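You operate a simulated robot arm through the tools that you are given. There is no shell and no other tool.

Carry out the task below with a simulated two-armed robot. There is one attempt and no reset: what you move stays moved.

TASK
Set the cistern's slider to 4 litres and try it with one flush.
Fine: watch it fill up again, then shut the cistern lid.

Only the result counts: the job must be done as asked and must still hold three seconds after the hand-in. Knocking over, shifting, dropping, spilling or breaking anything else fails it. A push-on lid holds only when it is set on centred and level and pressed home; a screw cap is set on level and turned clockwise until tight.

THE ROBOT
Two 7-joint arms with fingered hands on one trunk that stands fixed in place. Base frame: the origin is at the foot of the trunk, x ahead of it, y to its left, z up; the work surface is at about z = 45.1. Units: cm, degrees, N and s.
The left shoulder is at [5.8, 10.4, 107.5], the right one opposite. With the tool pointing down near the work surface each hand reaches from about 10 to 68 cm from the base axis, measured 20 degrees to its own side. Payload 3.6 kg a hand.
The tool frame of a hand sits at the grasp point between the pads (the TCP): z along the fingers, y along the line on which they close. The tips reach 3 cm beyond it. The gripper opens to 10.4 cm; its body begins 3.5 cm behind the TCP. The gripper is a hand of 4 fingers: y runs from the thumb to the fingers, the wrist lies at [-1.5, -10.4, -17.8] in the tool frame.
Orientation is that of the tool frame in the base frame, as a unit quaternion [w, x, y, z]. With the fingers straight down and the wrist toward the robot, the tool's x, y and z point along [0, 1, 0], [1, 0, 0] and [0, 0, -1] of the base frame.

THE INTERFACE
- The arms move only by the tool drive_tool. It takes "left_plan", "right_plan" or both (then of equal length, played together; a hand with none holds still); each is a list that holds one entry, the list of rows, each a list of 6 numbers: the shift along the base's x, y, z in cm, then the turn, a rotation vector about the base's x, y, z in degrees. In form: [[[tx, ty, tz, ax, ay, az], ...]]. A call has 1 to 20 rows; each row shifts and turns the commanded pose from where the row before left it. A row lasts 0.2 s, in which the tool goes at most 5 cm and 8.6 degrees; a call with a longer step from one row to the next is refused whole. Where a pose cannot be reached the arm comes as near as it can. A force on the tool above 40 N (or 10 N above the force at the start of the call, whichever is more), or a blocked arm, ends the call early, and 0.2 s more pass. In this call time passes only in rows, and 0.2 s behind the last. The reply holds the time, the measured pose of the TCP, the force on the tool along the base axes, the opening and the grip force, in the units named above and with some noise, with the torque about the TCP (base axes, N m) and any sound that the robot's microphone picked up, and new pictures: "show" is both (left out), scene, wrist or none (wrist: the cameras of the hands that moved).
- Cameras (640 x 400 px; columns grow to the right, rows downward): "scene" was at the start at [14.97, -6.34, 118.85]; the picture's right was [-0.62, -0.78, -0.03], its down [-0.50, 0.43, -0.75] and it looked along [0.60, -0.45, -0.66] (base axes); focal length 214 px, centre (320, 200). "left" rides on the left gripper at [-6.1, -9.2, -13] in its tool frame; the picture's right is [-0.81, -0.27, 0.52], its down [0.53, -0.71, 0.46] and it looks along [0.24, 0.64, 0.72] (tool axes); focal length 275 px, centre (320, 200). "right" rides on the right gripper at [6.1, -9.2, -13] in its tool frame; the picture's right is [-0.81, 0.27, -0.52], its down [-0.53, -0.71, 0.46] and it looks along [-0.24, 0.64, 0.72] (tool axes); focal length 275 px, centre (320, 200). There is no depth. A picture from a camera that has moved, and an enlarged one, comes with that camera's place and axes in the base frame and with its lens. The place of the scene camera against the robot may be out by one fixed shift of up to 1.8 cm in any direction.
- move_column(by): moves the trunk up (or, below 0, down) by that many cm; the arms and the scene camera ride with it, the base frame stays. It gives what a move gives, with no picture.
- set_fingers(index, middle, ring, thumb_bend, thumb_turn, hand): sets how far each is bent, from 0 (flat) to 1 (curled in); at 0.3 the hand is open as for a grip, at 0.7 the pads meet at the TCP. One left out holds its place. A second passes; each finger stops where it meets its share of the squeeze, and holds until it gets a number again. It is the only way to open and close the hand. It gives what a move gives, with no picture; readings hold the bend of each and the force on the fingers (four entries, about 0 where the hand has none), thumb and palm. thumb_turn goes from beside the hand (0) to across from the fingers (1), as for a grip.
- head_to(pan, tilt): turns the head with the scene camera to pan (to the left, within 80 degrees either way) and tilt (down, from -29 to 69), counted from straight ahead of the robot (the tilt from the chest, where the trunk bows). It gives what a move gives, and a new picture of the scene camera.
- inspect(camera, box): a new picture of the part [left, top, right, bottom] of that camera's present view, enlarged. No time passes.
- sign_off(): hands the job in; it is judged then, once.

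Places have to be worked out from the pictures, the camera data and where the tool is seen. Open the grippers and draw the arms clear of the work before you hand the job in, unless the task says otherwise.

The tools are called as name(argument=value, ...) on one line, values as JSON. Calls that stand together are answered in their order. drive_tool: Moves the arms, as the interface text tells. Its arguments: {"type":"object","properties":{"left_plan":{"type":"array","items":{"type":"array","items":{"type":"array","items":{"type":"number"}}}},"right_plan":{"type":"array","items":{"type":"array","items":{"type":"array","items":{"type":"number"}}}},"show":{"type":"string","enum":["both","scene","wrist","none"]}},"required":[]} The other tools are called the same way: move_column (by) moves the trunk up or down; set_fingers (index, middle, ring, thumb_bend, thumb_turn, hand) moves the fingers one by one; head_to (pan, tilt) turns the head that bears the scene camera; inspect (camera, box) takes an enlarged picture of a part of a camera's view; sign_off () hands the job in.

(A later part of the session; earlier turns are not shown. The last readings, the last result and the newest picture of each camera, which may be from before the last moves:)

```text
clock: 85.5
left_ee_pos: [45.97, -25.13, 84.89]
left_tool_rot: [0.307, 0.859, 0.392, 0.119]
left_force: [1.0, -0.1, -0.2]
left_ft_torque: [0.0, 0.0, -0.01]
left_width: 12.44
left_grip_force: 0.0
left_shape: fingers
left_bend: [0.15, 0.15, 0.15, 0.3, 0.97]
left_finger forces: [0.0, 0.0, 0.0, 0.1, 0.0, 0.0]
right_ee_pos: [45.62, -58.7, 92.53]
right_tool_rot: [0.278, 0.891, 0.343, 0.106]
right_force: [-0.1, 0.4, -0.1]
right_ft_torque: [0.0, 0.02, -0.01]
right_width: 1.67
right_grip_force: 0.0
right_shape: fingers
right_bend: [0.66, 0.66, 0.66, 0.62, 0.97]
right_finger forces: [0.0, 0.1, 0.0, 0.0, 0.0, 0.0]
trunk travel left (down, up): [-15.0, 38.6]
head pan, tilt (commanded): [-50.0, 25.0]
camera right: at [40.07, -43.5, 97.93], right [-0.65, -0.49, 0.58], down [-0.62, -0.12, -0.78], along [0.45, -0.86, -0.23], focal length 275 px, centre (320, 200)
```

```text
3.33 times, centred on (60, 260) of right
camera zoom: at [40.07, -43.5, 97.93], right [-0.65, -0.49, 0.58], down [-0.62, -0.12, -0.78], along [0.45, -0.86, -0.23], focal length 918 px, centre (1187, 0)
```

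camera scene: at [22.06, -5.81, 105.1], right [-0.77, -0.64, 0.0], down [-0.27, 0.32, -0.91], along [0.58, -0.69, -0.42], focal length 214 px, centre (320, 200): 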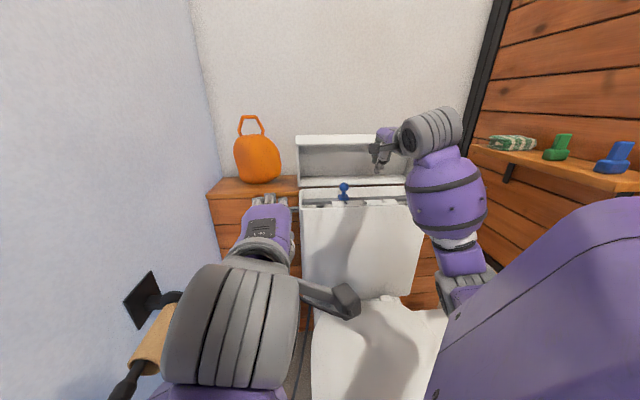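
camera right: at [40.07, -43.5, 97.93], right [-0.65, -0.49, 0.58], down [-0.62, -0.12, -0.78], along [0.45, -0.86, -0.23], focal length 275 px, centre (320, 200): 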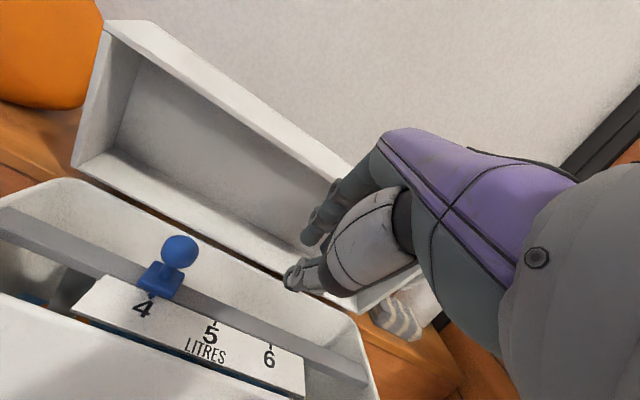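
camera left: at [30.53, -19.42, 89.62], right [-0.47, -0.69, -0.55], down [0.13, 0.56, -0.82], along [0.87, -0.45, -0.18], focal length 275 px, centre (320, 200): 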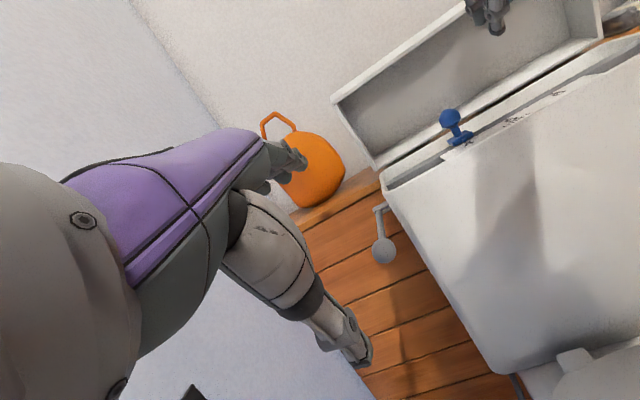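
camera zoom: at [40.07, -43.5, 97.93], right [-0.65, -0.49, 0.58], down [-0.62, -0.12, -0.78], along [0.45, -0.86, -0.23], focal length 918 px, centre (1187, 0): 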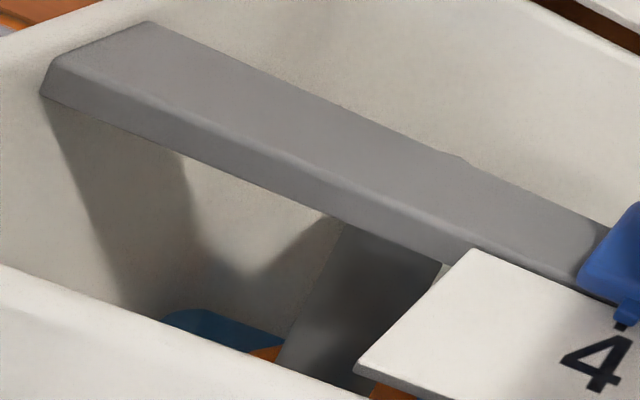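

In the same pose the blue water and orange float are now in view, where at 65 s they were hidden, so the tank has refilled and the level has held steady. Now I'll take the right hand back to the handle to close the lid, retracing the earlier path.

drive_tool(right_plan=[[[-2.3, -1.8, 2, 0, 0, 0], [-2.3, -1.8, 2, 0, 0, 0], [-2.4, -1.8, 2, 0, 0, 0], [-2.4, -2.5, -0.3, 0, 0, 0], [-2.4, -2.5, -0.3, 0, 0, 0], [-2.4, -2.5, -0.3, 0, 0, 0], [-2.4, -2.5, -0.3, 0, 0, 0]]], show="none")

set_fingers(hand="right", index=0.1, middle=0.2, ring=0.2, thumb_bend=0.6)

drive_tool(right_plan=[[[2.4, -2.35, -0.3, 0, 0, 0], [2.2, -2.2, -0.2, 0, 0, 0], [2.0, -2.0, -0.2, 0, 0, 0]]], show="both")

inspect(camera="right", box=[160, 140, 420, 400])

```text
clock: 87.1
left_ee_pos: [45.96, -25.03, 84.93]
left_tool_rot: [0.307, 0.858, 0.393, 0.121]
left_force: [-0.3, 0.2, -0.6]
left_ft_torque: [-0.02, -0.01, -0.02]
left_width: 12.43
left_grip_force: 0.2
left_shape: fingers
left_bend: [0.15, 0.15, 0.15, 0.3, 0.97]
left_finger forces: [0.0, 0.0, 0.0, 0.0, 0.0, 0.0]
right_ee_pos: [28.73, -74.15, 97.44]
right_tool_rot: [0.277, 0.891, 0.344, 0.105]
right_force: [-0.1, -0.4, 1.0]
right_ft_torque: [0.0, -0.01, 0.02]
right_width: 1.62
right_grip_force: 0.1
right_shape: fingers
right_bend: [0.66, 0.66, 0.66, 0.62, 0.97]
right_finger forces: [0.0, 0.0, 0.1, 0.1, 0.0, 0.0]
trunk travel left (down, up): [-15.0, 38.6]
head pan, tilt (commanded): [-50.0, 25.0]
```

```text
clock: 88.1
left_ee_pos: [45.85, -25.16, 84.9]
left_tool_rot: [0.307, 0.858, 0.393, 0.12]
left_force: [-0.1, 0.3, -0.5]
left_ft_torque: [0.0, -0.01, -0.02]
left_width: 12.47
left_grip_force: 0.0
left_shape: fingers
left_bend: [0.15, 0.15, 0.15, 0.3, 0.97]
left_finger forces: [0.1, 0.1, 0.1, 0.0, 0.0, 0.0]
right_ee_pos: [28.79, -74.07, 97.31]
right_tool_rot: [0.277, 0.891, 0.344, 0.106]
right_force: [0.1, 0.6, -0.4]
right_ft_torque: [0.04, -0.01, -0.02]
right_width: 9.35
right_grip_force: 0.1
right_shape: fingers
right_bend: [0.1, 0.2, 0.2, 0.6, 0.97]
right_finger forces: [0.0, 0.1, 0.1, 0.0, 0.0, 0.0]
trunk travel left (down, up): [-15.0, 38.6]
head pan, tilt (commanded): [-50.0, 25.0]
```

```text
clock: 88.9
left_ee_pos: [46.03, -25.08, 84.86]
left_tool_rot: [0.306, 0.859, 0.393, 0.121]
left_force: [-0.2, -0.1, 0.1]
left_ft_torque: [0.0, -0.01, -0.01]
left_width: 12.45
left_grip_force: 0.1
left_shape: fingers
left_bend: [0.15, 0.15, 0.15, 0.3, 0.97]
left_finger forces: [0.1, 0.0, 0.1, 0.0, 0.0, 0.1]
right_ee_pos: [35.35, -80.66, 96.43]
right_tool_rot: [0.277, 0.891, 0.344, 0.105]
right_force: [0.1, -0.1, 0.4]
right_ft_torque: [0.05, 0.01, -0.01]
right_width: 9.36
right_grip_force: 0.1
right_shape: fingers
right_bend: [0.1, 0.2, 0.2, 0.6, 0.97]
right_finger forces: [0.0, 0.1, 0.0, 0.1, 0.0, 0.0]
trunk travel left (down, up): [-15.0, 38.6]
head pan, tilt (commanded): [-50.0, 25.0]
camera scene: at [22.06, -5.81, 105.1], right [-0.77, -0.64, 0.0], down [-0.27, 0.32, -0.91], along [0.58, -0.69, -0.42], focal length 214 px, centre (320, 200)
camera right: at [29.91, -65.58, 102.01], right [-0.64, -0.49, 0.58], down [-0.62, -0.11, -0.78], along [0.45, -0.86, -0.23], focal length 275 px, centre (320, 200)
```

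scene: 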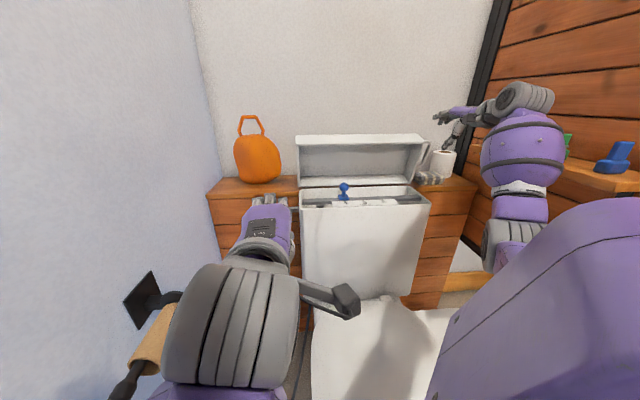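
right: 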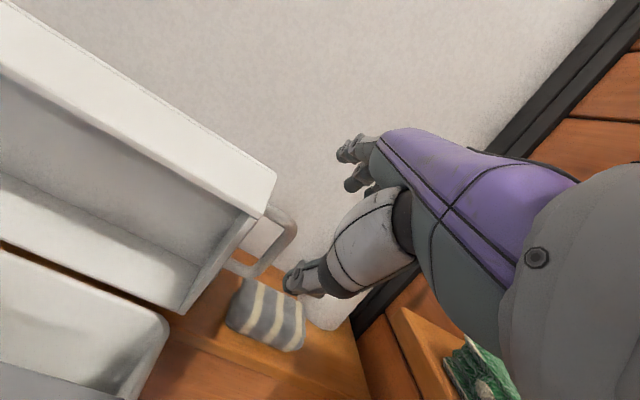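

```text
1.54 times, centred on (290, 270) of right
camera zoom: at [29.91, -65.58, 102.01], right [-0.64, -0.49, 0.58], down [-0.62, -0.11, -0.78], along [0.45, -0.86, -0.23], focal length 424 px, centre (366, 92)
```

zoom: 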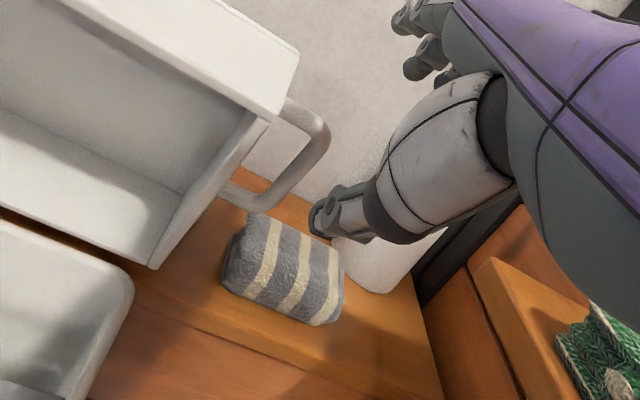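

The lid leans at about 73° with the handle bar running from (41.8,-86.1,92.9) down to (43.6,-87.9,84.5). I'll move the hand above the bar's upper end and then descend along it, thumb in front and fingers behind.

drive_tool(right_plan=[[[1.5, -1.3, 0.4, 2.4, 2.4, 0], [1.5, -1.3, 0.4, 2.4, 2.4, 0], [1.4, -1.25, 0.3, 2.4, 2.4, 0]]], show="both")

inspect(camera="right", box=[160, 140, 420, 400])

inspect(camera="scene", box=[380, 80, 500, 220])

```text
clock: 89.7
left_ee_pos: [45.94, -25.05, 84.89]
left_tool_rot: [0.307, 0.859, 0.392, 0.119]
left_force: [0.4, -0.1, 0.7]
left_ft_torque: [0.0, -0.02, 0.03]
left_width: 12.43
left_grip_force: 0.0
left_shape: fingers
left_bend: [0.15, 0.15, 0.15, 0.3, 0.97]
left_finger forces: [0.1, 0.0, 0.1, 0.1, 0.0, 0.0]
right_ee_pos: [39.72, -84.76, 97.94]
right_tool_rot: [0.2, 0.912, 0.352, 0.069]
right_force: [-0.4, -0.1, -0.1]
right_ft_torque: [-0.01, 0.03, 0.0]
right_width: 9.37
right_grip_force: 0.0
right_shape: fingers
right_bend: [0.1, 0.2, 0.2, 0.6, 0.97]
right_finger forces: [0.0, 0.0, 0.1, 0.0, 0.0, 0.0]
trunk travel left (down, up): [-15.0, 38.6]
head pan, tilt (commanded): [-50.0, 25.0]
camera scene: at [22.06, -5.77, 105.11], right [-0.77, -0.64, 0.0], down [-0.27, 0.32, -0.91], along [0.58, -0.69, -0.42], focal length 214 px, centre (320, 200)
camera right: at [35.24, -70.21, 105.74], right [-0.57, -0.56, 0.6], down [-0.71, -0.02, -0.7], along [0.41, -0.82, -0.39], focal length 275 px, centre (320, 200)
```

scene: 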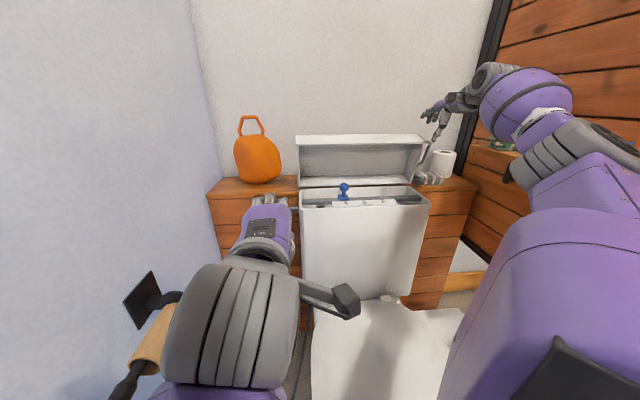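
right: 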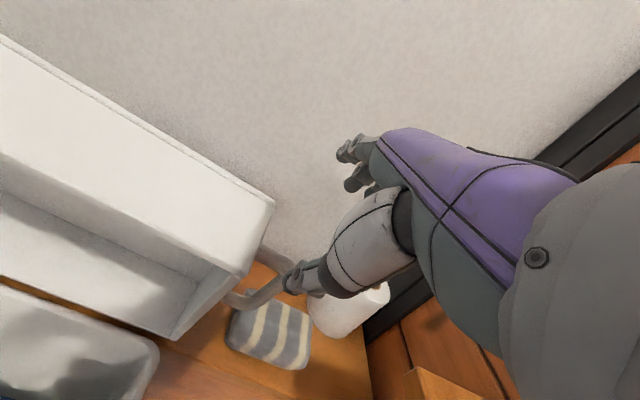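

```text
1.54 times, centred on (290, 270) of right
camera zoom: at [35.24, -70.21, 105.74], right [-0.57, -0.56, 0.6], down [-0.71, -0.02, -0.7], along [0.41, -0.82, -0.39], focal length 424 px, centre (366, 92)
```

zoom: 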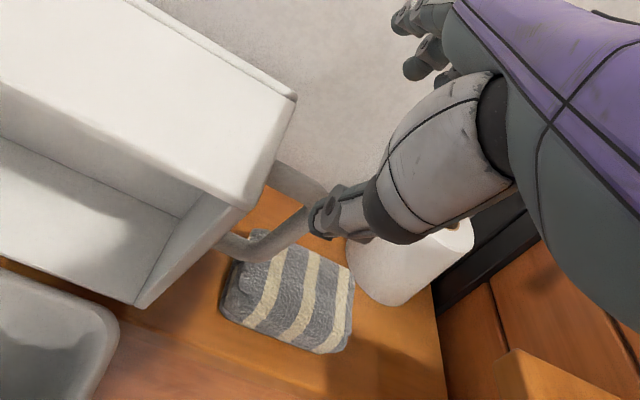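

```text
2.86 times, centred on (440, 150) of scene
camera zoom: at [22.06, -5.77, 105.11], right [-0.77, -0.64, 0.0], down [-0.27, 0.32, -0.91], along [0.58, -0.69, -0.42], focal length 613 px, centre (-23, 343)
```

zoom: 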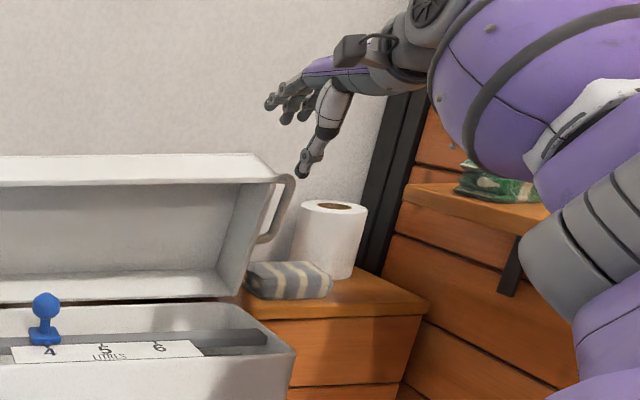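

The hand is just above and in front of the bar's upper end. I'll descend along it.

drive_tool(right_plan=[[[0.37, -0.3, -1.2, 0, 0, 0], [0.37, -0.3, -1.2, 0, 0, 0], [0.37, -0.3, -1.2, 0, 0, 0], [0.37, -0.3, -1.2, 0, 0, 0]]], show="none")

inspect(camera="right", box=[160, 140, 420, 400])

inspect(camera="scene", box=[380, 80, 500, 220])

```text
clock: 90.7
left_ee_pos: [45.87, -25.14, 84.97]
left_tool_rot: [0.306, 0.859, 0.393, 0.12]
left_force: [-0.4, 0.4, -0.1]
left_ft_torque: [-0.02, 0.0, -0.03]
left_width: 12.45
left_grip_force: 0.0
left_shape: fingers
left_bend: [0.15, 0.15, 0.15, 0.3, 0.97]
left_finger forces: [0.0, 0.0, 0.0, 0.1, 0.1, 0.0]
right_ee_pos: [41.45, -85.82, 92.83]
right_tool_rot: [0.199, 0.912, 0.353, 0.07]
right_force: [-0.4, 0.1, -0.7]
right_ft_torque: [0.0, 0.03, -0.01]
right_width: 9.38
right_grip_force: 0.0
right_shape: fingers
right_bend: [0.1, 0.2, 0.2, 0.6, 0.97]
right_finger forces: [0.0, 0.0, 0.0, 0.0, 0.1, 0.0]
trunk travel left (down, up): [-15.0, 38.6]
head pan, tilt (commanded): [-50.0, 25.0]
```

```text
1.54 times, centred on (290, 270) of right
camera zoom: at [36.85, -71.49, 100.8], right [-0.57, -0.57, 0.59], down [-0.71, -0.02, -0.7], along [0.41, -0.82, -0.39], focal length 424 px, centre (366, 92)
```

zoom: 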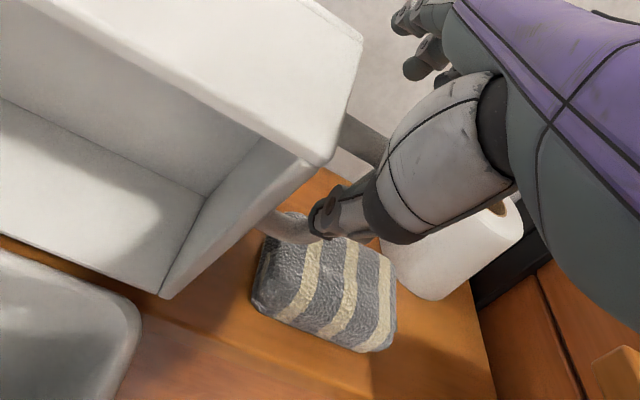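

```text
2.86 times, centred on (440, 150) of scene
camera zoom: at [22.06, -5.81, 105.1], right [-0.77, -0.64, 0.0], down [-0.27, 0.32, -0.91], along [0.58, -0.69, -0.42], focal length 613 px, centre (-23, 343)
```

zoom: 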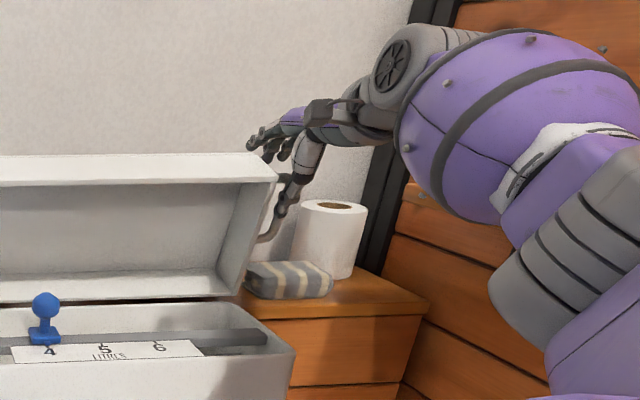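

The thumb lies right in front of the bar. I'll close middle and ring behind it.

set_fingers(hand="right", middle=0.6, ring=0.6)

inspect(camera="right", box=[160, 140, 420, 400])

inspect(camera="scene", box=[380, 80, 500, 220])

```text
clock: 91.7
left_ee_pos: [45.99, -25.02, 84.91]
left_tool_rot: [0.306, 0.859, 0.393, 0.12]
left_force: [0.5, -0.4, 0.1]
left_ft_torque: [0.0, -0.03, -0.02]
left_width: 12.43
left_grip_force: 0.1
left_shape: fingers
left_bend: [0.15, 0.15, 0.15, 0.3, 0.97]
left_finger forces: [0.1, 0.0, 0.0, 0.0, 0.0, 0.0]
right_ee_pos: [41.42, -85.83, 92.87]
right_tool_rot: [0.198, 0.912, 0.353, 0.071]
right_force: [0.4, 0.8, -0.6]
right_ft_torque: [-0.02, -0.03, 0.02]
right_width: 9.34
right_grip_force: 0.0
right_shape: fingers
right_bend: [0.1, 0.6, 0.6, 0.6, 0.97]
right_finger forces: [0.1, 0.0, 0.1, 0.0, 0.0, 0.0]
trunk travel left (down, up): [-15.0, 38.6]
head pan, tilt (commanded): [-50.0, 25.0]
```

```text
1.54 times, centred on (290, 270) of right
camera zoom: at [36.85, -71.47, 100.83], right [-0.57, -0.57, 0.59], down [-0.71, -0.02, -0.7], along [0.41, -0.82, -0.39], focal length 424 px, centre (366, 92)
```

zoom: 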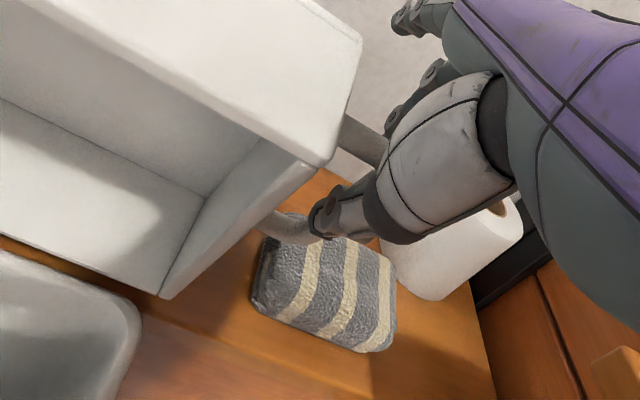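

```text
2.86 times, centred on (440, 150) of scene
camera zoom: at [22.06, -5.81, 105.1], right [-0.77, -0.64, 0.0], down [-0.27, 0.32, -0.91], along [0.58, -0.69, -0.42], focal length 613 px, centre (-23, 343)
```

zoom: 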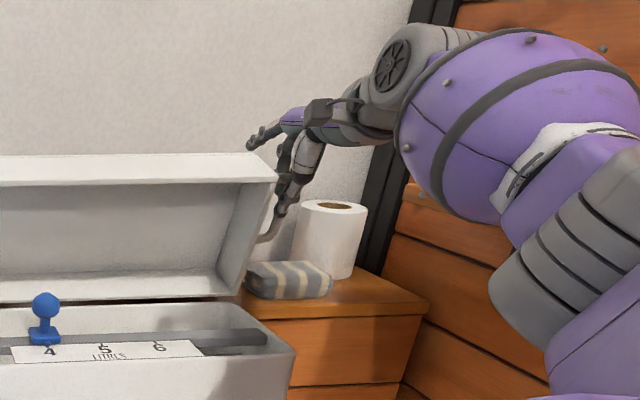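

No contact yet; I'll close middle and ring further until they touch the bar.

set_fingers(hand="right", middle=0.7, ring=0.7, thumb_bend=0.64)

inspect(camera="right", box=[240, 140, 400, 300])

inspect(camera="scene", box=[410, 110, 480, 180])

```text
clock: 92.7
left_ee_pos: [46.0, -25.15, 84.85]
left_tool_rot: [0.306, 0.859, 0.393, 0.12]
left_force: [-0.4, 0.5, -0.4]
left_ft_torque: [0.0, -0.02, -0.01]
left_width: 12.43
left_grip_force: 0.1
left_shape: fingers
left_bend: [0.15, 0.15, 0.15, 0.3, 0.97]
left_finger forces: [0.0, 0.0, 0.1, 0.1, 0.1, 0.0]
right_ee_pos: [41.56, -85.75, 92.92]
right_tool_rot: [0.198, 0.912, 0.353, 0.071]
right_force: [-0.3, 0.5, -0.6]
right_ft_torque: [0.0, 0.0, 0.02]
right_width: 8.93
right_grip_force: 0.1
right_shape: fingers
right_bend: [0.1, 0.7, 0.7, 0.63, 0.97]
right_finger forces: [0.0, 0.0, 0.0, 0.1, 0.3, 0.0]
trunk travel left (down, up): [-15.0, 38.6]
head pan, tilt (commanded): [-50.0, 25.0]
```

```text
2.50 times, centred on (320, 220) of right
camera zoom: at [36.85, -71.47, 100.83], right [-0.57, -0.57, 0.59], down [-0.71, -0.02, -0.7], along [0.41, -0.82, -0.39], focal length 688 px, centre (320, 150)
```

zoom: 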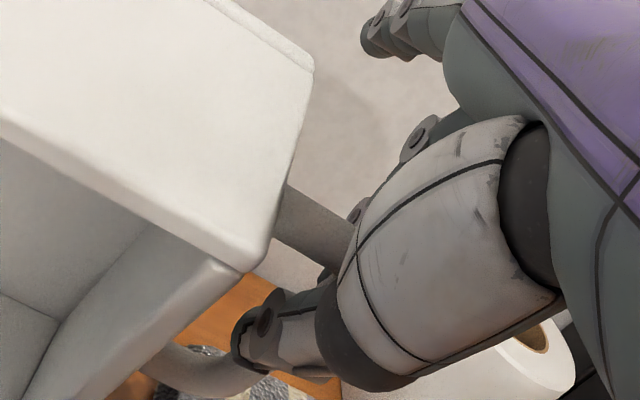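

```text
5.71 times, centred on (445, 145) of scene
camera zoom: at [22.06, -5.81, 105.1], right [-0.77, -0.64, 0.0], down [-0.27, 0.32, -0.91], along [0.58, -0.69, -0.42], focal length 1226 px, centre (-394, 514)
```

zoom: 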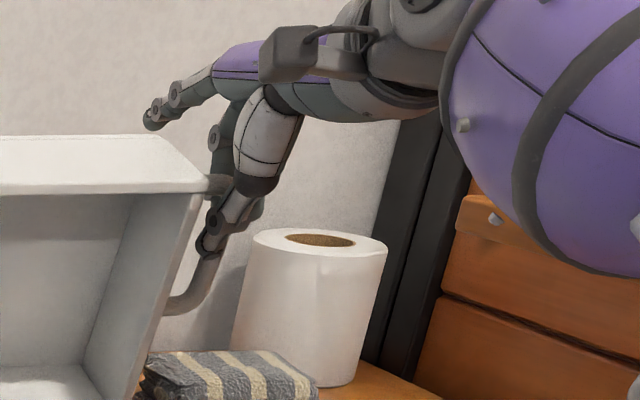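

The thumb touches the bar and the fingers seem to be behind it. I'll try pulling the lid toward closing in small arc steps, watching the forces.

drive_tool(right_plan=[[[-0.71, 0.7, -0.05, -2.8, -2.85, 0], [-0.71, 0.7, -0.1, -2.8, -2.85, 0]]], show="none")

inspect(camera="right", box=[240, 140, 400, 300])

inspect(camera="scene", box=[400, 110, 480, 190])

```text
clock: 93.3
left_ee_pos: [45.9, -25.17, 84.87]
left_tool_rot: [0.306, 0.859, 0.393, 0.12]
left_force: [0.7, -0.4, 0.6]
left_ft_torque: [0.05, 0.0, 0.02]
left_width: 12.41
left_grip_force: 0.1
left_shape: fingers
left_bend: [0.15, 0.15, 0.15, 0.3, 0.97]
left_finger forces: [0.0, 0.0, 0.0, 0.0, 0.0, 0.0]
right_ee_pos: [40.46, -85.03, 91.83]
right_tool_rot: [0.223, 0.901, 0.363, 0.081]
right_force: [-0.7, -4.0, 1.5]
right_ft_torque: [-0.11, 0.03, -0.01]
right_width: 8.9
right_grip_force: 3.1
right_shape: fingers
right_bend: [0.1, 0.68, 0.7, 0.64, 0.97]
right_finger forces: [0.0, 4.5, 0.0, 0.0, 0.0, 0.0]
right hand out of reach, approached as far as the arm can: row 1, 2
trunk travel left (down, up): [-15.0, 38.6]
head pan, tilt (commanded): [-50.0, 25.0]
```

```text
2.50 times, centred on (320, 220) of right
camera zoom: at [35.16, -70.62, 99.14], right [-0.57, -0.56, 0.6], down [-0.69, -0.07, -0.72], along [0.45, -0.83, -0.34], focal length 688 px, centre (320, 150)
```

zoom: 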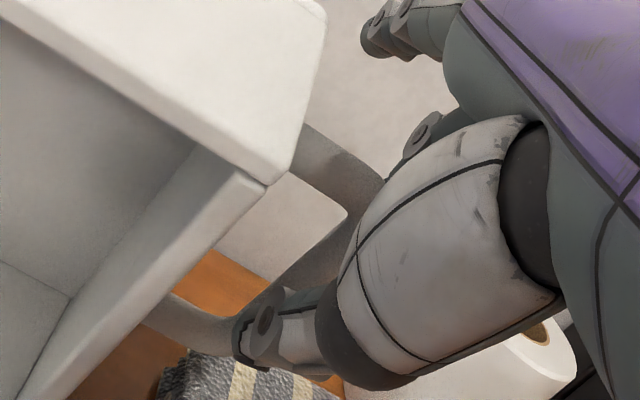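

```text
5.00 times, centred on (440, 150) of scene
camera zoom: at [22.04, -5.84, 105.11], right [-0.77, -0.64, 0.0], down [-0.27, 0.32, -0.91], along [0.58, -0.69, -0.42], focal length 1072 px, centre (-280, 450)
```

zoom: 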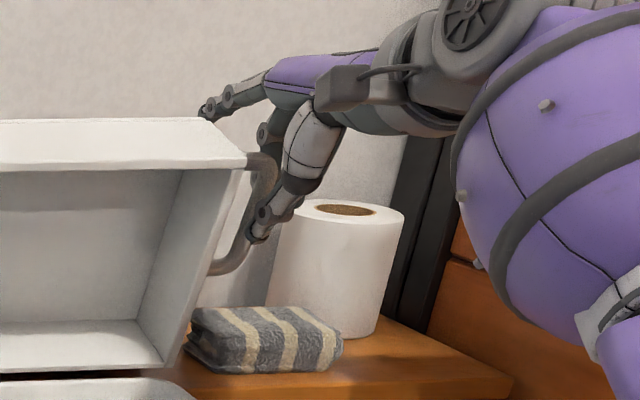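

The middle finger now bears on the bar from behind (4.5 N). I'll keep pulling along the arc toward closing.

drive_tool(right_plan=[[[-0.8, 0.8, 0.2, -2.4, -2.4, 0], [-0.8, 0.8, 0.2, -2.4, -2.4, 0]]], show="none")

inspect(camera="right", box=[200, 120, 400, 320])

inspect(camera="scene", box=[380, 100, 480, 200])

```text
clock: 93.9
left_ee_pos: [46.02, -25.02, 84.88]
left_tool_rot: [0.306, 0.859, 0.393, 0.12]
left_force: [-0.1, -0.6, 0.0]
left_ft_torque: [0.04, -0.01, -0.03]
left_width: 12.43
left_grip_force: 0.0
left_shape: fingers
left_bend: [0.15, 0.15, 0.15, 0.3, 0.97]
left_finger forces: [0.0, 0.0, 0.0, 0.1, 0.0, 0.0]
right_ee_pos: [38.82, -83.37, 92.18]
right_tool_rot: [0.29, 0.885, 0.346, 0.112]
right_force: [0.4, -1.9, 0.1]
right_ft_torque: [-0.05, 0.01, -0.02]
right_width: 8.88
right_grip_force: 0.7
right_shape: fingers
right_bend: [0.1, 0.68, 0.7, 0.64, 0.97]
right_finger forces: [0.1, 1.4, 0.0, 0.0, 0.0, 0.1]
trunk travel left (down, up): [-15.0, 38.6]
head pan, tilt (commanded): [-50.0, 25.0]
```

```text
2.00 times, centred on (300, 220) of right
camera zoom: at [33.04, -68.15, 97.26], right [-0.65, -0.49, 0.58], down [-0.6, -0.14, -0.79], along [0.46, -0.86, -0.2], focal length 551 px, centre (360, 160)
```

zoom: 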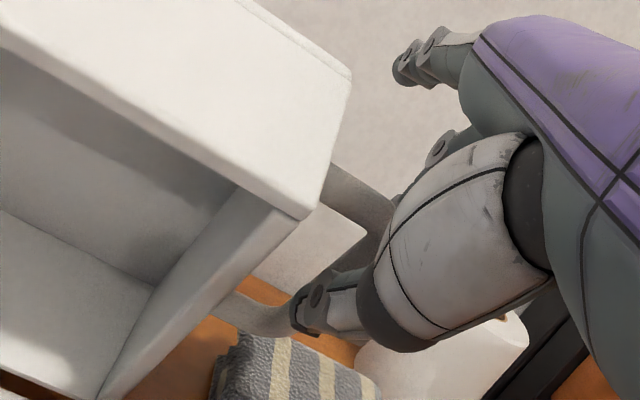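

```text
4.00 times, centred on (430, 150) of scene
camera zoom: at [22.06, -5.83, 105.1], right [-0.77, -0.64, 0.0], down [-0.27, 0.32, -0.91], along [0.58, -0.69, -0.42], focal length 858 px, centre (-120, 400)
```

zoom: 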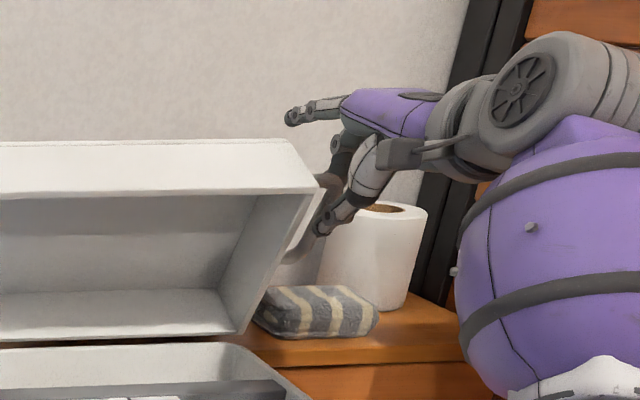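

The lid is following forward. I'll continue the arc gently; past the balance point the bar will settle onto the thumb.

drive_tool(right_plan=[[[-0.64, 0.63, -0.35, -2.45, -2.5, 0], [-0.64, 0.63, -0.35, -2.45, -2.5, 0], [-0.6, 0.6, -0.5, -2.45, -2.5, 0], [-0.6, 0.6, -0.5, -2.45, -2.5, 0]]], show="none")

inspect(camera="right", box=[200, 120, 400, 320])

inspect(camera="scene", box=[280, 100, 480, 220])

```text
clock: 94.9
left_ee_pos: [45.88, -25.13, 84.85]
left_tool_rot: [0.306, 0.859, 0.393, 0.12]
left_force: [0.3, -0.1, 0.1]
left_ft_torque: [-0.04, -0.03, 0.0]
left_width: 12.42
left_grip_force: 0.1
left_shape: fingers
left_bend: [0.15, 0.15, 0.15, 0.3, 0.97]
left_finger forces: [0.0, 0.1, 0.1, 0.0, 0.0, 0.0]
right_ee_pos: [36.34, -81.29, 90.7]
right_tool_rot: [0.393, 0.844, 0.328, 0.158]
right_force: [0.4, -2.5, 1.1]
right_ft_torque: [-0.05, -0.05, -0.02]
right_width: 8.91
right_grip_force: 0.6
right_shape: fingers
right_bend: [0.1, 0.68, 0.7, 0.64, 0.97]
right_finger forces: [0.0, 1.6, 0.1, 0.0, 0.0, 0.0]
trunk travel left (down, up): [-15.0, 38.6]
head pan, tilt (commanded): [-50.0, 25.0]
```

```text
2.00 times, centred on (300, 220) of right
camera zoom: at [29.96, -65.38, 91.92], right [-0.75, -0.39, 0.54], down [-0.46, -0.28, -0.84], along [0.48, -0.88, 0.03], focal length 551 px, centre (360, 160)
```

zoom: 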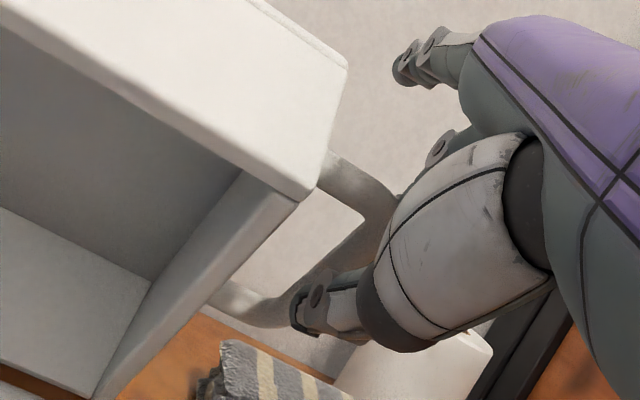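

```text
3.20 times, centred on (380, 160) of scene
camera zoom: at [22.06, -5.82, 105.1], right [-0.77, -0.64, 0.0], down [-0.27, 0.32, -0.91], along [0.58, -0.69, -0.42], focal length 686 px, centre (128, 328)
```

zoom: 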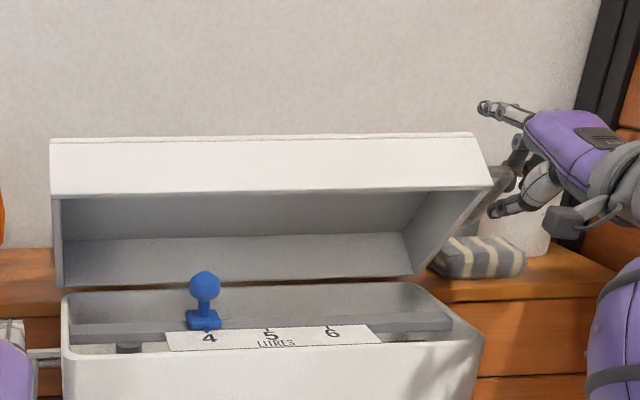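

The lid is coming down smoothly (a slightly stiff hinge, about 1.6 N). I'll continue along the arc.

drive_tool(right_plan=[[[-0.53, 0.52, -0.6, -2.45, -2.5, 0], [-0.53, 0.52, -0.6, -2.45, -2.5, 0], [-0.48, 0.47, -0.7, -2.45, -2.5, 0], [-0.48, 0.47, -0.7, -2.45, -2.5, 0]]], show="none")

inspect(camera="right", box=[200, 120, 400, 320])

inspect(camera="scene", box=[280, 100, 480, 220])

```text
clock: 95.9
left_ee_pos: [45.94, -25.2, 84.77]
left_tool_rot: [0.306, 0.859, 0.393, 0.119]
left_force: [-0.4, 0.1, 0.1]
left_ft_torque: [-0.02, 0.03, 0.02]
left_width: 12.45
left_grip_force: 0.1
left_shape: fingers
left_bend: [0.15, 0.15, 0.15, 0.3, 0.97]
left_finger forces: [0.0, 0.0, 0.0, 0.0, 0.0, 0.0]
right_ee_pos: [34.21, -79.05, 87.98]
right_tool_rot: [0.491, 0.791, 0.304, 0.203]
right_force: [-2.1, -3.7, 1.6]
right_ft_torque: [0.01, -0.03, -0.06]
right_width: 8.91
right_grip_force: 2.3
right_shape: fingers
right_bend: [0.1, 0.68, 0.7, 0.64, 0.97]
right_finger forces: [0.0, 3.6, 0.0, 0.0, 0.1, 0.0]
trunk travel left (down, up): [-15.0, 38.6]
head pan, tilt (commanded): [-50.0, 25.0]
```

```text
2.00 times, centred on (300, 220) of right
camera zoom: at [27.97, -63.3, 85.44], right [-0.84, -0.31, 0.46], down [-0.31, -0.42, -0.85], along [0.45, -0.85, 0.26], focal length 551 px, centre (360, 160)
```

zoom: 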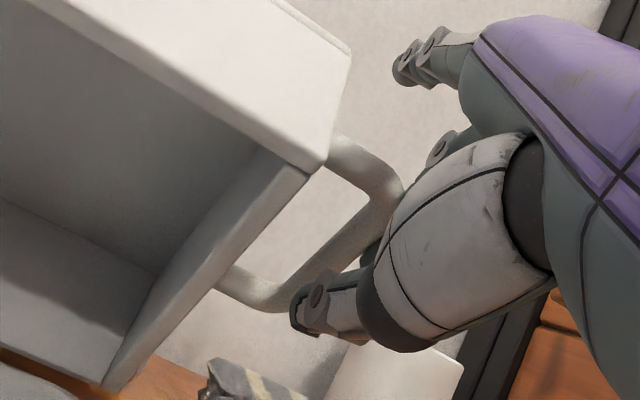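

```text
3.20 times, centred on (380, 160) of scene
camera zoom: at [22.03, -5.82, 105.11], right [-0.77, -0.64, 0.0], down [-0.27, 0.32, -0.91], along [0.58, -0.69, -0.42], focal length 686 px, centre (128, 328)
```

zoom: 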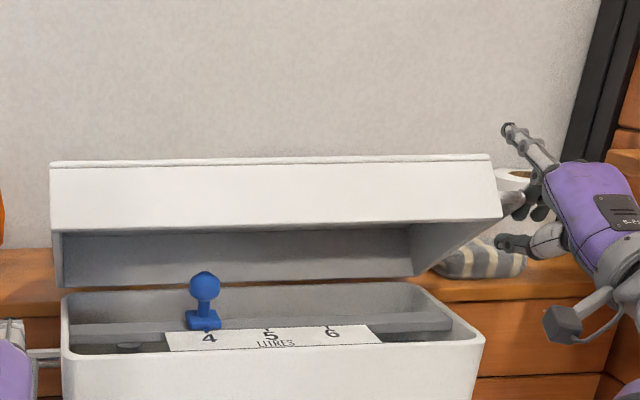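

The middle finger is now mostly rubbing the bar's outer side. The lid is past balance, so I'll loosen middle and ring and let it rest on the thumb.

set_fingers(hand="right", middle=0.5, ring=0.5)

inspect(camera="right", box=[200, 120, 400, 320])

inspect(camera="scene", box=[280, 100, 480, 220])

```text
clock: 96.9
left_ee_pos: [45.97, -25.04, 84.9]
left_tool_rot: [0.306, 0.859, 0.393, 0.12]
left_force: [-1.4, 0.0, 0.0]
left_ft_torque: [-0.01, 0.01, -0.01]
left_width: 12.42
left_grip_force: 0.0
left_shape: fingers
left_bend: [0.15, 0.15, 0.15, 0.3, 0.97]
left_finger forces: [0.1, 0.0, 0.0, 0.0, 0.0, 0.1]
right_ee_pos: [34.19, -79.02, 87.95]
right_tool_rot: [0.491, 0.79, 0.306, 0.203]
right_force: [0.1, -0.2, 0.5]
right_ft_torque: [0.0, -0.01, -0.03]
right_width: 8.87
right_grip_force: 0.1
right_shape: fingers
right_bend: [0.1, 0.5, 0.5, 0.64, 0.97]
right_finger forces: [0.1, 0.1, 0.1, 0.0, 0.0, 0.1]
trunk travel left (down, up): [-15.0, 38.6]
head pan, tilt (commanded): [-50.0, 25.0]
```

```text
2.00 times, centred on (300, 220) of right
camera zoom: at [28.01, -63.29, 85.46], right [-0.84, -0.31, 0.46], down [-0.31, -0.42, -0.85], along [0.45, -0.85, 0.26], focal length 551 px, centre (360, 160)
```

zoom: 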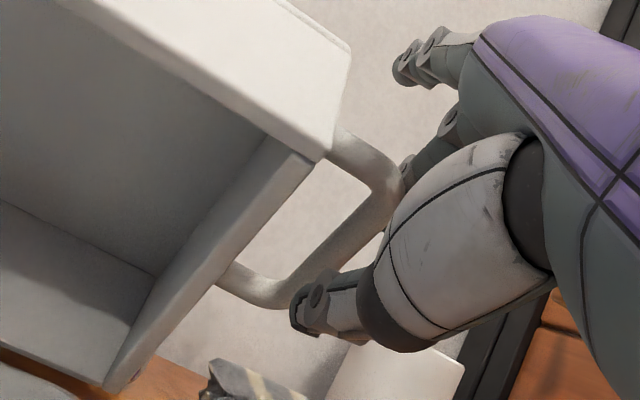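

```text
3.20 times, centred on (380, 160) of scene
camera zoom: at [22.06, -5.81, 105.1], right [-0.77, -0.64, 0.0], down [-0.27, 0.32, -0.91], along [0.58, -0.69, -0.42], focal length 686 px, centre (128, 328)
```

zoom: 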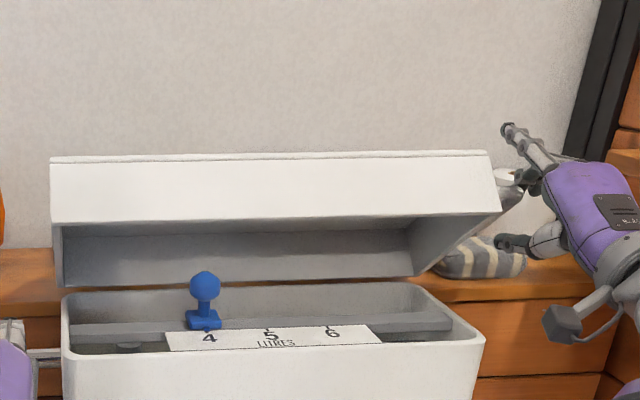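

The lid holds at about 37° on its own friction, with no load on the hand. I'll open the hand, slide off the handle, and go round to push the lid down from above near its front edge.

set_fingers(hand="right", middle=0.2, ring=0.2, thumb_bend=0.5)

drive_tool(right_plan=[[[-1.2, 1.1, 0.6, 0, 0, 0], [-1.3, 1.1, 0.8, 0, 0, 0], [-1.3, 1.1, 0.8, 0, 0, 0], [-1.3, 1.1, 0.8, 0, 0, 0]]], show="both")

```text
clock: 97.9
left_ee_pos: [45.94, -25.1, 85.01]
left_tool_rot: [0.306, 0.859, 0.393, 0.12]
left_force: [0.1, -0.9, 0.5]
left_ft_torque: [0.0, 0.01, 0.01]
left_width: 12.46
left_grip_force: 0.0
left_shape: fingers
left_bend: [0.15, 0.15, 0.15, 0.3, 0.97]
left_finger forces: [0.0, 0.0, 0.0, 0.0, 0.0, 0.0]
right_ee_pos: [34.16, -79.01, 88.06]
right_tool_rot: [0.491, 0.79, 0.305, 0.203]
right_force: [0.1, 0.2, 0.6]
right_ft_torque: [0.01, -0.01, 0.05]
right_width: 10.63
right_grip_force: 0.1
right_shape: fingers
right_bend: [0.1, 0.2, 0.2, 0.5, 0.97]
right_finger forces: [0.1, 0.0, 0.0, 0.0, 0.1, 0.0]
trunk travel left (down, up): [-15.0, 38.6]
head pan, tilt (commanded): [-50.0, 25.0]
```

```text
clock: 98.9
left_ee_pos: [45.97, -25.01, 85.05]
left_tool_rot: [0.306, 0.858, 0.394, 0.12]
left_force: [0.6, 0.2, -0.3]
left_ft_torque: [0.0, -0.03, 0.01]
left_width: 12.46
left_grip_force: 0.2
left_shape: fingers
left_bend: [0.15, 0.15, 0.15, 0.3, 0.97]
left_finger forces: [0.0, 0.0, 0.0, 0.0, 0.0, 0.1]
right_ee_pos: [29.12, -74.53, 91.1]
right_tool_rot: [0.491, 0.79, 0.306, 0.203]
right_force: [-0.3, -0.5, 0.5]
right_ft_torque: [-0.02, 0.01, 0.0]
right_width: 10.65
right_grip_force: 0.1
right_shape: fingers
right_bend: [0.1, 0.2, 0.2, 0.5, 0.97]
right_finger forces: [0.0, 0.0, 0.0, 0.1, 0.0, 0.1]
trunk travel left (down, up): [-15.0, 38.6]
head pan, tilt (commanded): [-50.0, 25.0]
camera scene: at [22.06, -5.8, 105.11], right [-0.77, -0.64, 0.0], down [-0.27, 0.32, -0.91], along [0.58, -0.69, -0.42], focal length 214 px, centre (320, 200)
camera right: at [23.0, -58.88, 88.6], right [-0.84, -0.31, 0.46], down [-0.31, -0.42, -0.85], along [0.45, -0.85, 0.26], focal length 275 px, centre (320, 200)
```

scene: 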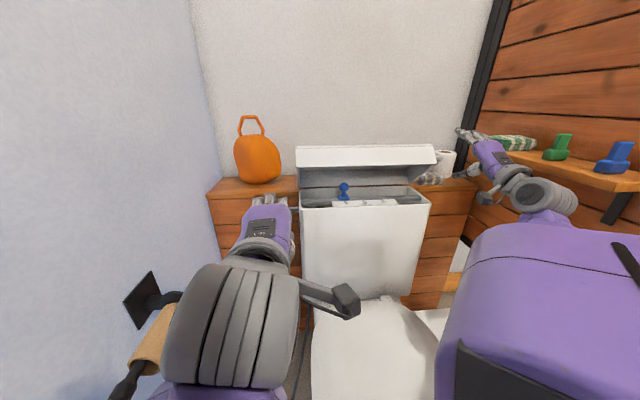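
right: 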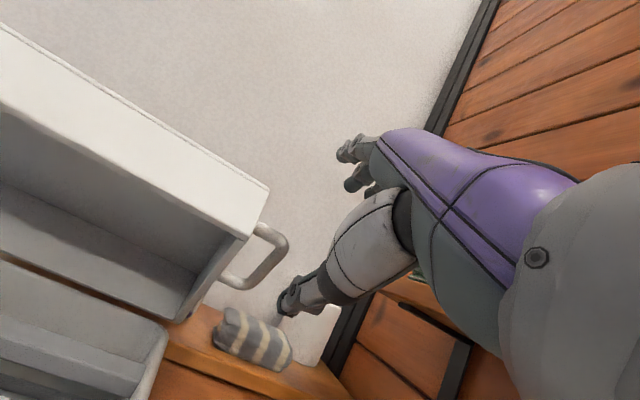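

The hand is off the handle and the lid stays put. I'll move up and over to the lid's middle, pitching the hand down, and close the fingers for pushing.

drive_tool(right_plan=[[[-0.5, 1.5, 3.0, 5.6, 5.7, 0], [1.5, 3, 3, 5.6, 5.7, 0], [3.5, 3, 1.5, 5.6, 5.7, 0], [3.5, 3, 1.0, 5.6, 5.7, 0], [3, 1.5, 0.5, 0, 0, 0]]], show="none")

set_fingers(hand="right", index=0.66, middle=0.66, ring=0.66, thumb_bend=0.64)

drive_tool(right_plan=[[[2.2, -2.15, 0, 0, 0, 0], [2.2, -2.15, 0, 0, 0, 0], [2.2, -2.15, 0, 0, 0, 0]]], show="both")

inspect(camera="scene", box=[280, 90, 480, 220])

```text
clock: 100.1
left_ee_pos: [45.98, -25.12, 84.9]
left_tool_rot: [0.306, 0.859, 0.394, 0.12]
left_force: [-0.5, -0.4, -0.3]
left_ft_torque: [0.0, -0.01, 0.04]
left_width: 12.42
left_grip_force: 0.1
left_shape: fingers
left_bend: [0.15, 0.15, 0.15, 0.3, 0.97]
left_finger forces: [0.0, 0.0, 0.0, 0.0, 0.1, 0.0]
right_ee_pos: [40.29, -62.67, 99.87]
right_tool_rot: [0.259, 0.895, 0.349, 0.097]
right_force: [-0.1, -0.3, 0.1]
right_ft_torque: [0.0, -0.01, 0.02]
right_width: 10.65
right_grip_force: 0.1
right_shape: fingers
right_bend: [0.1, 0.2, 0.2, 0.5, 0.97]
right_finger forces: [0.1, 0.0, 0.0, 0.0, 0.0, 0.0]
trunk travel left (down, up): [-15.0, 38.6]
head pan, tilt (commanded): [-50.0, 25.0]
```

```text
clock: 101.1
left_ee_pos: [45.88, -25.11, 84.94]
left_tool_rot: [0.306, 0.859, 0.393, 0.12]
left_force: [0.2, -0.1, -0.3]
left_ft_torque: [-0.03, -0.04, -0.01]
left_width: 12.43
left_grip_force: 0.1
left_shape: fingers
left_bend: [0.15, 0.15, 0.15, 0.3, 0.97]
left_finger forces: [0.0, 0.0, 0.0, 0.0, 0.0, 0.0]
right_ee_pos: [40.27, -62.62, 99.87]
right_tool_rot: [0.26, 0.895, 0.35, 0.098]
right_force: [-0.8, -0.5, -0.9]
right_ft_torque: [0.01, 0.02, -0.04]
right_width: 1.39
right_grip_force: 0.1
right_shape: fingers
right_bend: [0.66, 0.66, 0.66, 0.64, 0.97]
right_finger forces: [0.0, 0.1, 0.0, 0.0, 0.1, 0.0]
trunk travel left (down, up): [-15.0, 38.6]
head pan, tilt (commanded): [-50.0, 25.0]
```

```text
clock: 101.9
left_ee_pos: [45.91, -25.18, 84.95]
left_tool_rot: [0.306, 0.859, 0.393, 0.12]
left_force: [0.0, 0.1, 0.4]
left_ft_torque: [-0.01, -0.01, 0.02]
left_width: 12.43
left_grip_force: 0.0
left_shape: fingers
left_bend: [0.15, 0.15, 0.15, 0.3, 0.97]
left_finger forces: [0.1, 0.0, 0.0, 0.0, 0.0, 0.1]
right_ee_pos: [46.78, -69.08, 99.92]
right_tool_rot: [0.26, 0.894, 0.351, 0.099]
right_force: [-0.7, -0.3, -0.7]
right_ft_torque: [0.0, -0.02, 0.0]
right_width: 1.41
right_grip_force: 0.1
right_shape: fingers
right_bend: [0.66, 0.66, 0.66, 0.64, 0.97]
right_finger forces: [0.0, 0.0, 0.0, 0.0, 0.0, 0.0]
trunk travel left (down, up): [-15.0, 38.6]
head pan, tilt (commanded): [-50.0, 25.0]
camera scene: at [22.05, -5.81, 105.1], right [-0.77, -0.64, 0.0], down [-0.27, 0.32, -0.91], along [0.58, -0.69, -0.42], focal length 214 px, centre (320, 200)
camera right: at [41.38, -54.21, 106.02], right [-0.62, -0.52, 0.59], down [-0.64, -0.1, -0.76], along [0.45, -0.85, -0.27], focal length 275 px, centre (320, 200)
```

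scene: 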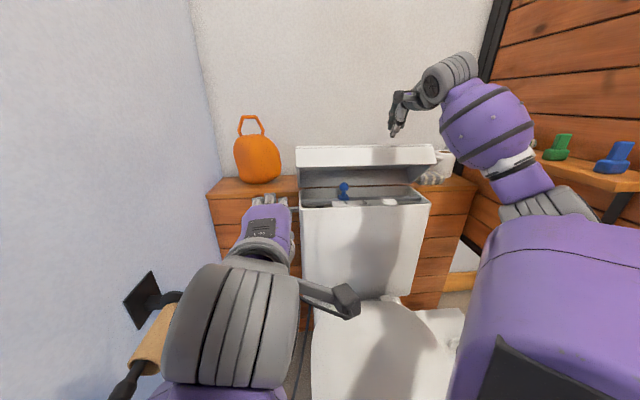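
right: 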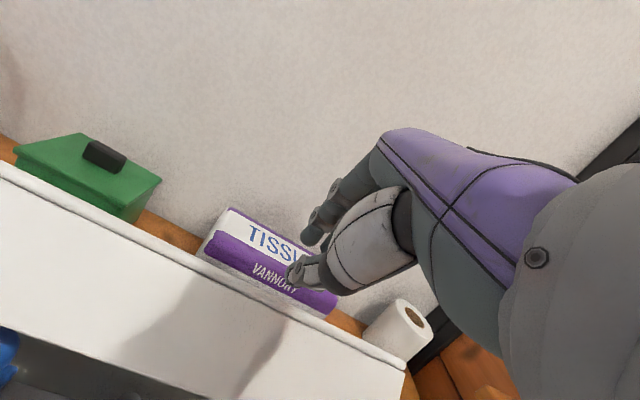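

```text
3.08 times, centred on (380, 155) of scene
camera zoom: at [22.05, -5.81, 105.1], right [-0.77, -0.64, 0.0], down [-0.27, 0.32, -0.91], along [0.58, -0.69, -0.42], focal length 660 px, centre (135, 338)
```

zoom: 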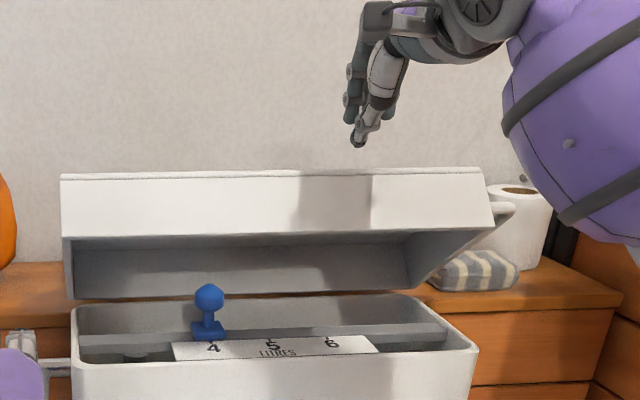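

Tissue pack and blocks box stand untouched behind the lid. The fingertips are about 6 cm above the lid's top near its front edge; I'll come down and push it closed along its arc.

drive_tool(right_plan=[[[0, 0, -1.3, 0, 0, 0], [0, 0, -1.3, 0, 0, 0], [0, 0, -1.3, 0, 0, 0], [0, 0, -1.2, 0, 0, 0], [-0.3, 0.3, -0.8, 0, 0, 0], [-0.3, 0.3, -0.8, 0, 0, 0], [-0.3, 0.3, -0.8, 0, 0, 0]]], show="none")

inspect(camera="scene", box=[280, 90, 480, 220])

inspect(camera="right", box=[100, 100, 460, 400])

```text
clock: 103.0
left_ee_pos: [45.76, -25.02, 85.08]
left_tool_rot: [0.308, 0.858, 0.393, 0.121]
left_force: [0.7, -0.2, 1.3]
left_ft_torque: [0.01, 0.0, -0.03]
left_width: 12.45
left_grip_force: 0.1
left_shape: fingers
left_bend: [0.15, 0.15, 0.15, 0.3, 0.97]
left_finger forces: [0.0, 0.1, 0.0, 0.1, 0.1, 0.0]
right_ee_pos: [46.51, -68.89, 96.47]
right_tool_rot: [0.275, 0.889, 0.349, 0.107]
right_force: [-7.0, 6.1, 19.0]
right_ft_torque: [0.24, 0.07, 0.11]
right_width: 0.97
right_grip_force: 11.2
right_shape: fingers
right_bend: [0.65, 0.65, 0.66, 0.68, 0.98]
right_finger forces: [1.4, 1.6, 0.1, 0.0, 18.8, 0.0]
trunk travel left (down, up): [-15.0, 38.6]
head pan, tilt (commanded): [-50.0, 25.0]
stopped in row 5 (right hand): the force on the tool passed its limit at 44 N (the readings are from after the stop); the commanded pose is now the measured one
```

```text
3.08 times, centred on (380, 155) of scene
camera zoom: at [21.92, -5.64, 105.14], right [-0.77, -0.64, 0.0], down [-0.27, 0.32, -0.91], along [0.58, -0.69, -0.42], focal length 660 px, centre (135, 338)
```

zoom: 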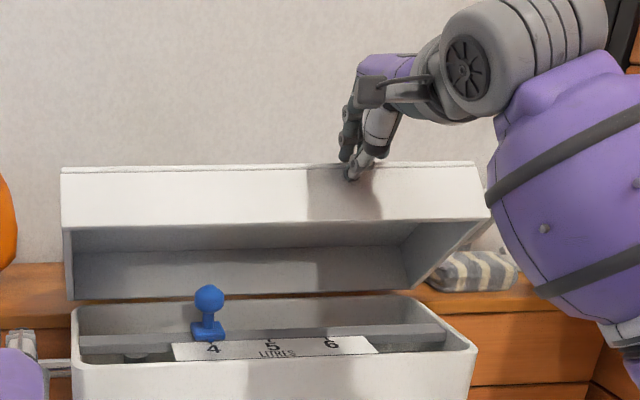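

```text
1.33 times, centred on (280, 250) of right
camera zoom: at [40.85, -53.71, 101.95], right [-0.64, -0.5, 0.58], down [-0.62, -0.12, -0.78], along [0.46, -0.86, -0.23], focal length 367 px, centre (373, 133)
```

zoom: 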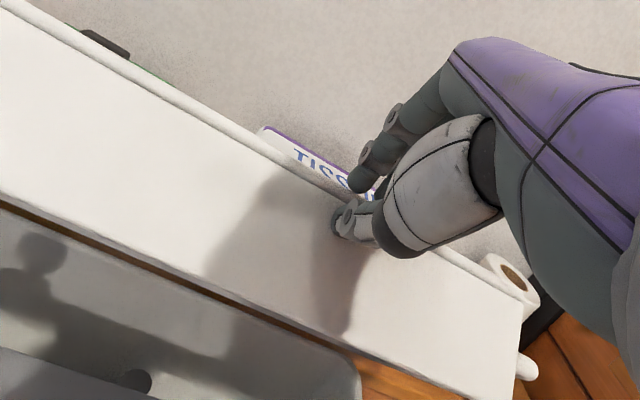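

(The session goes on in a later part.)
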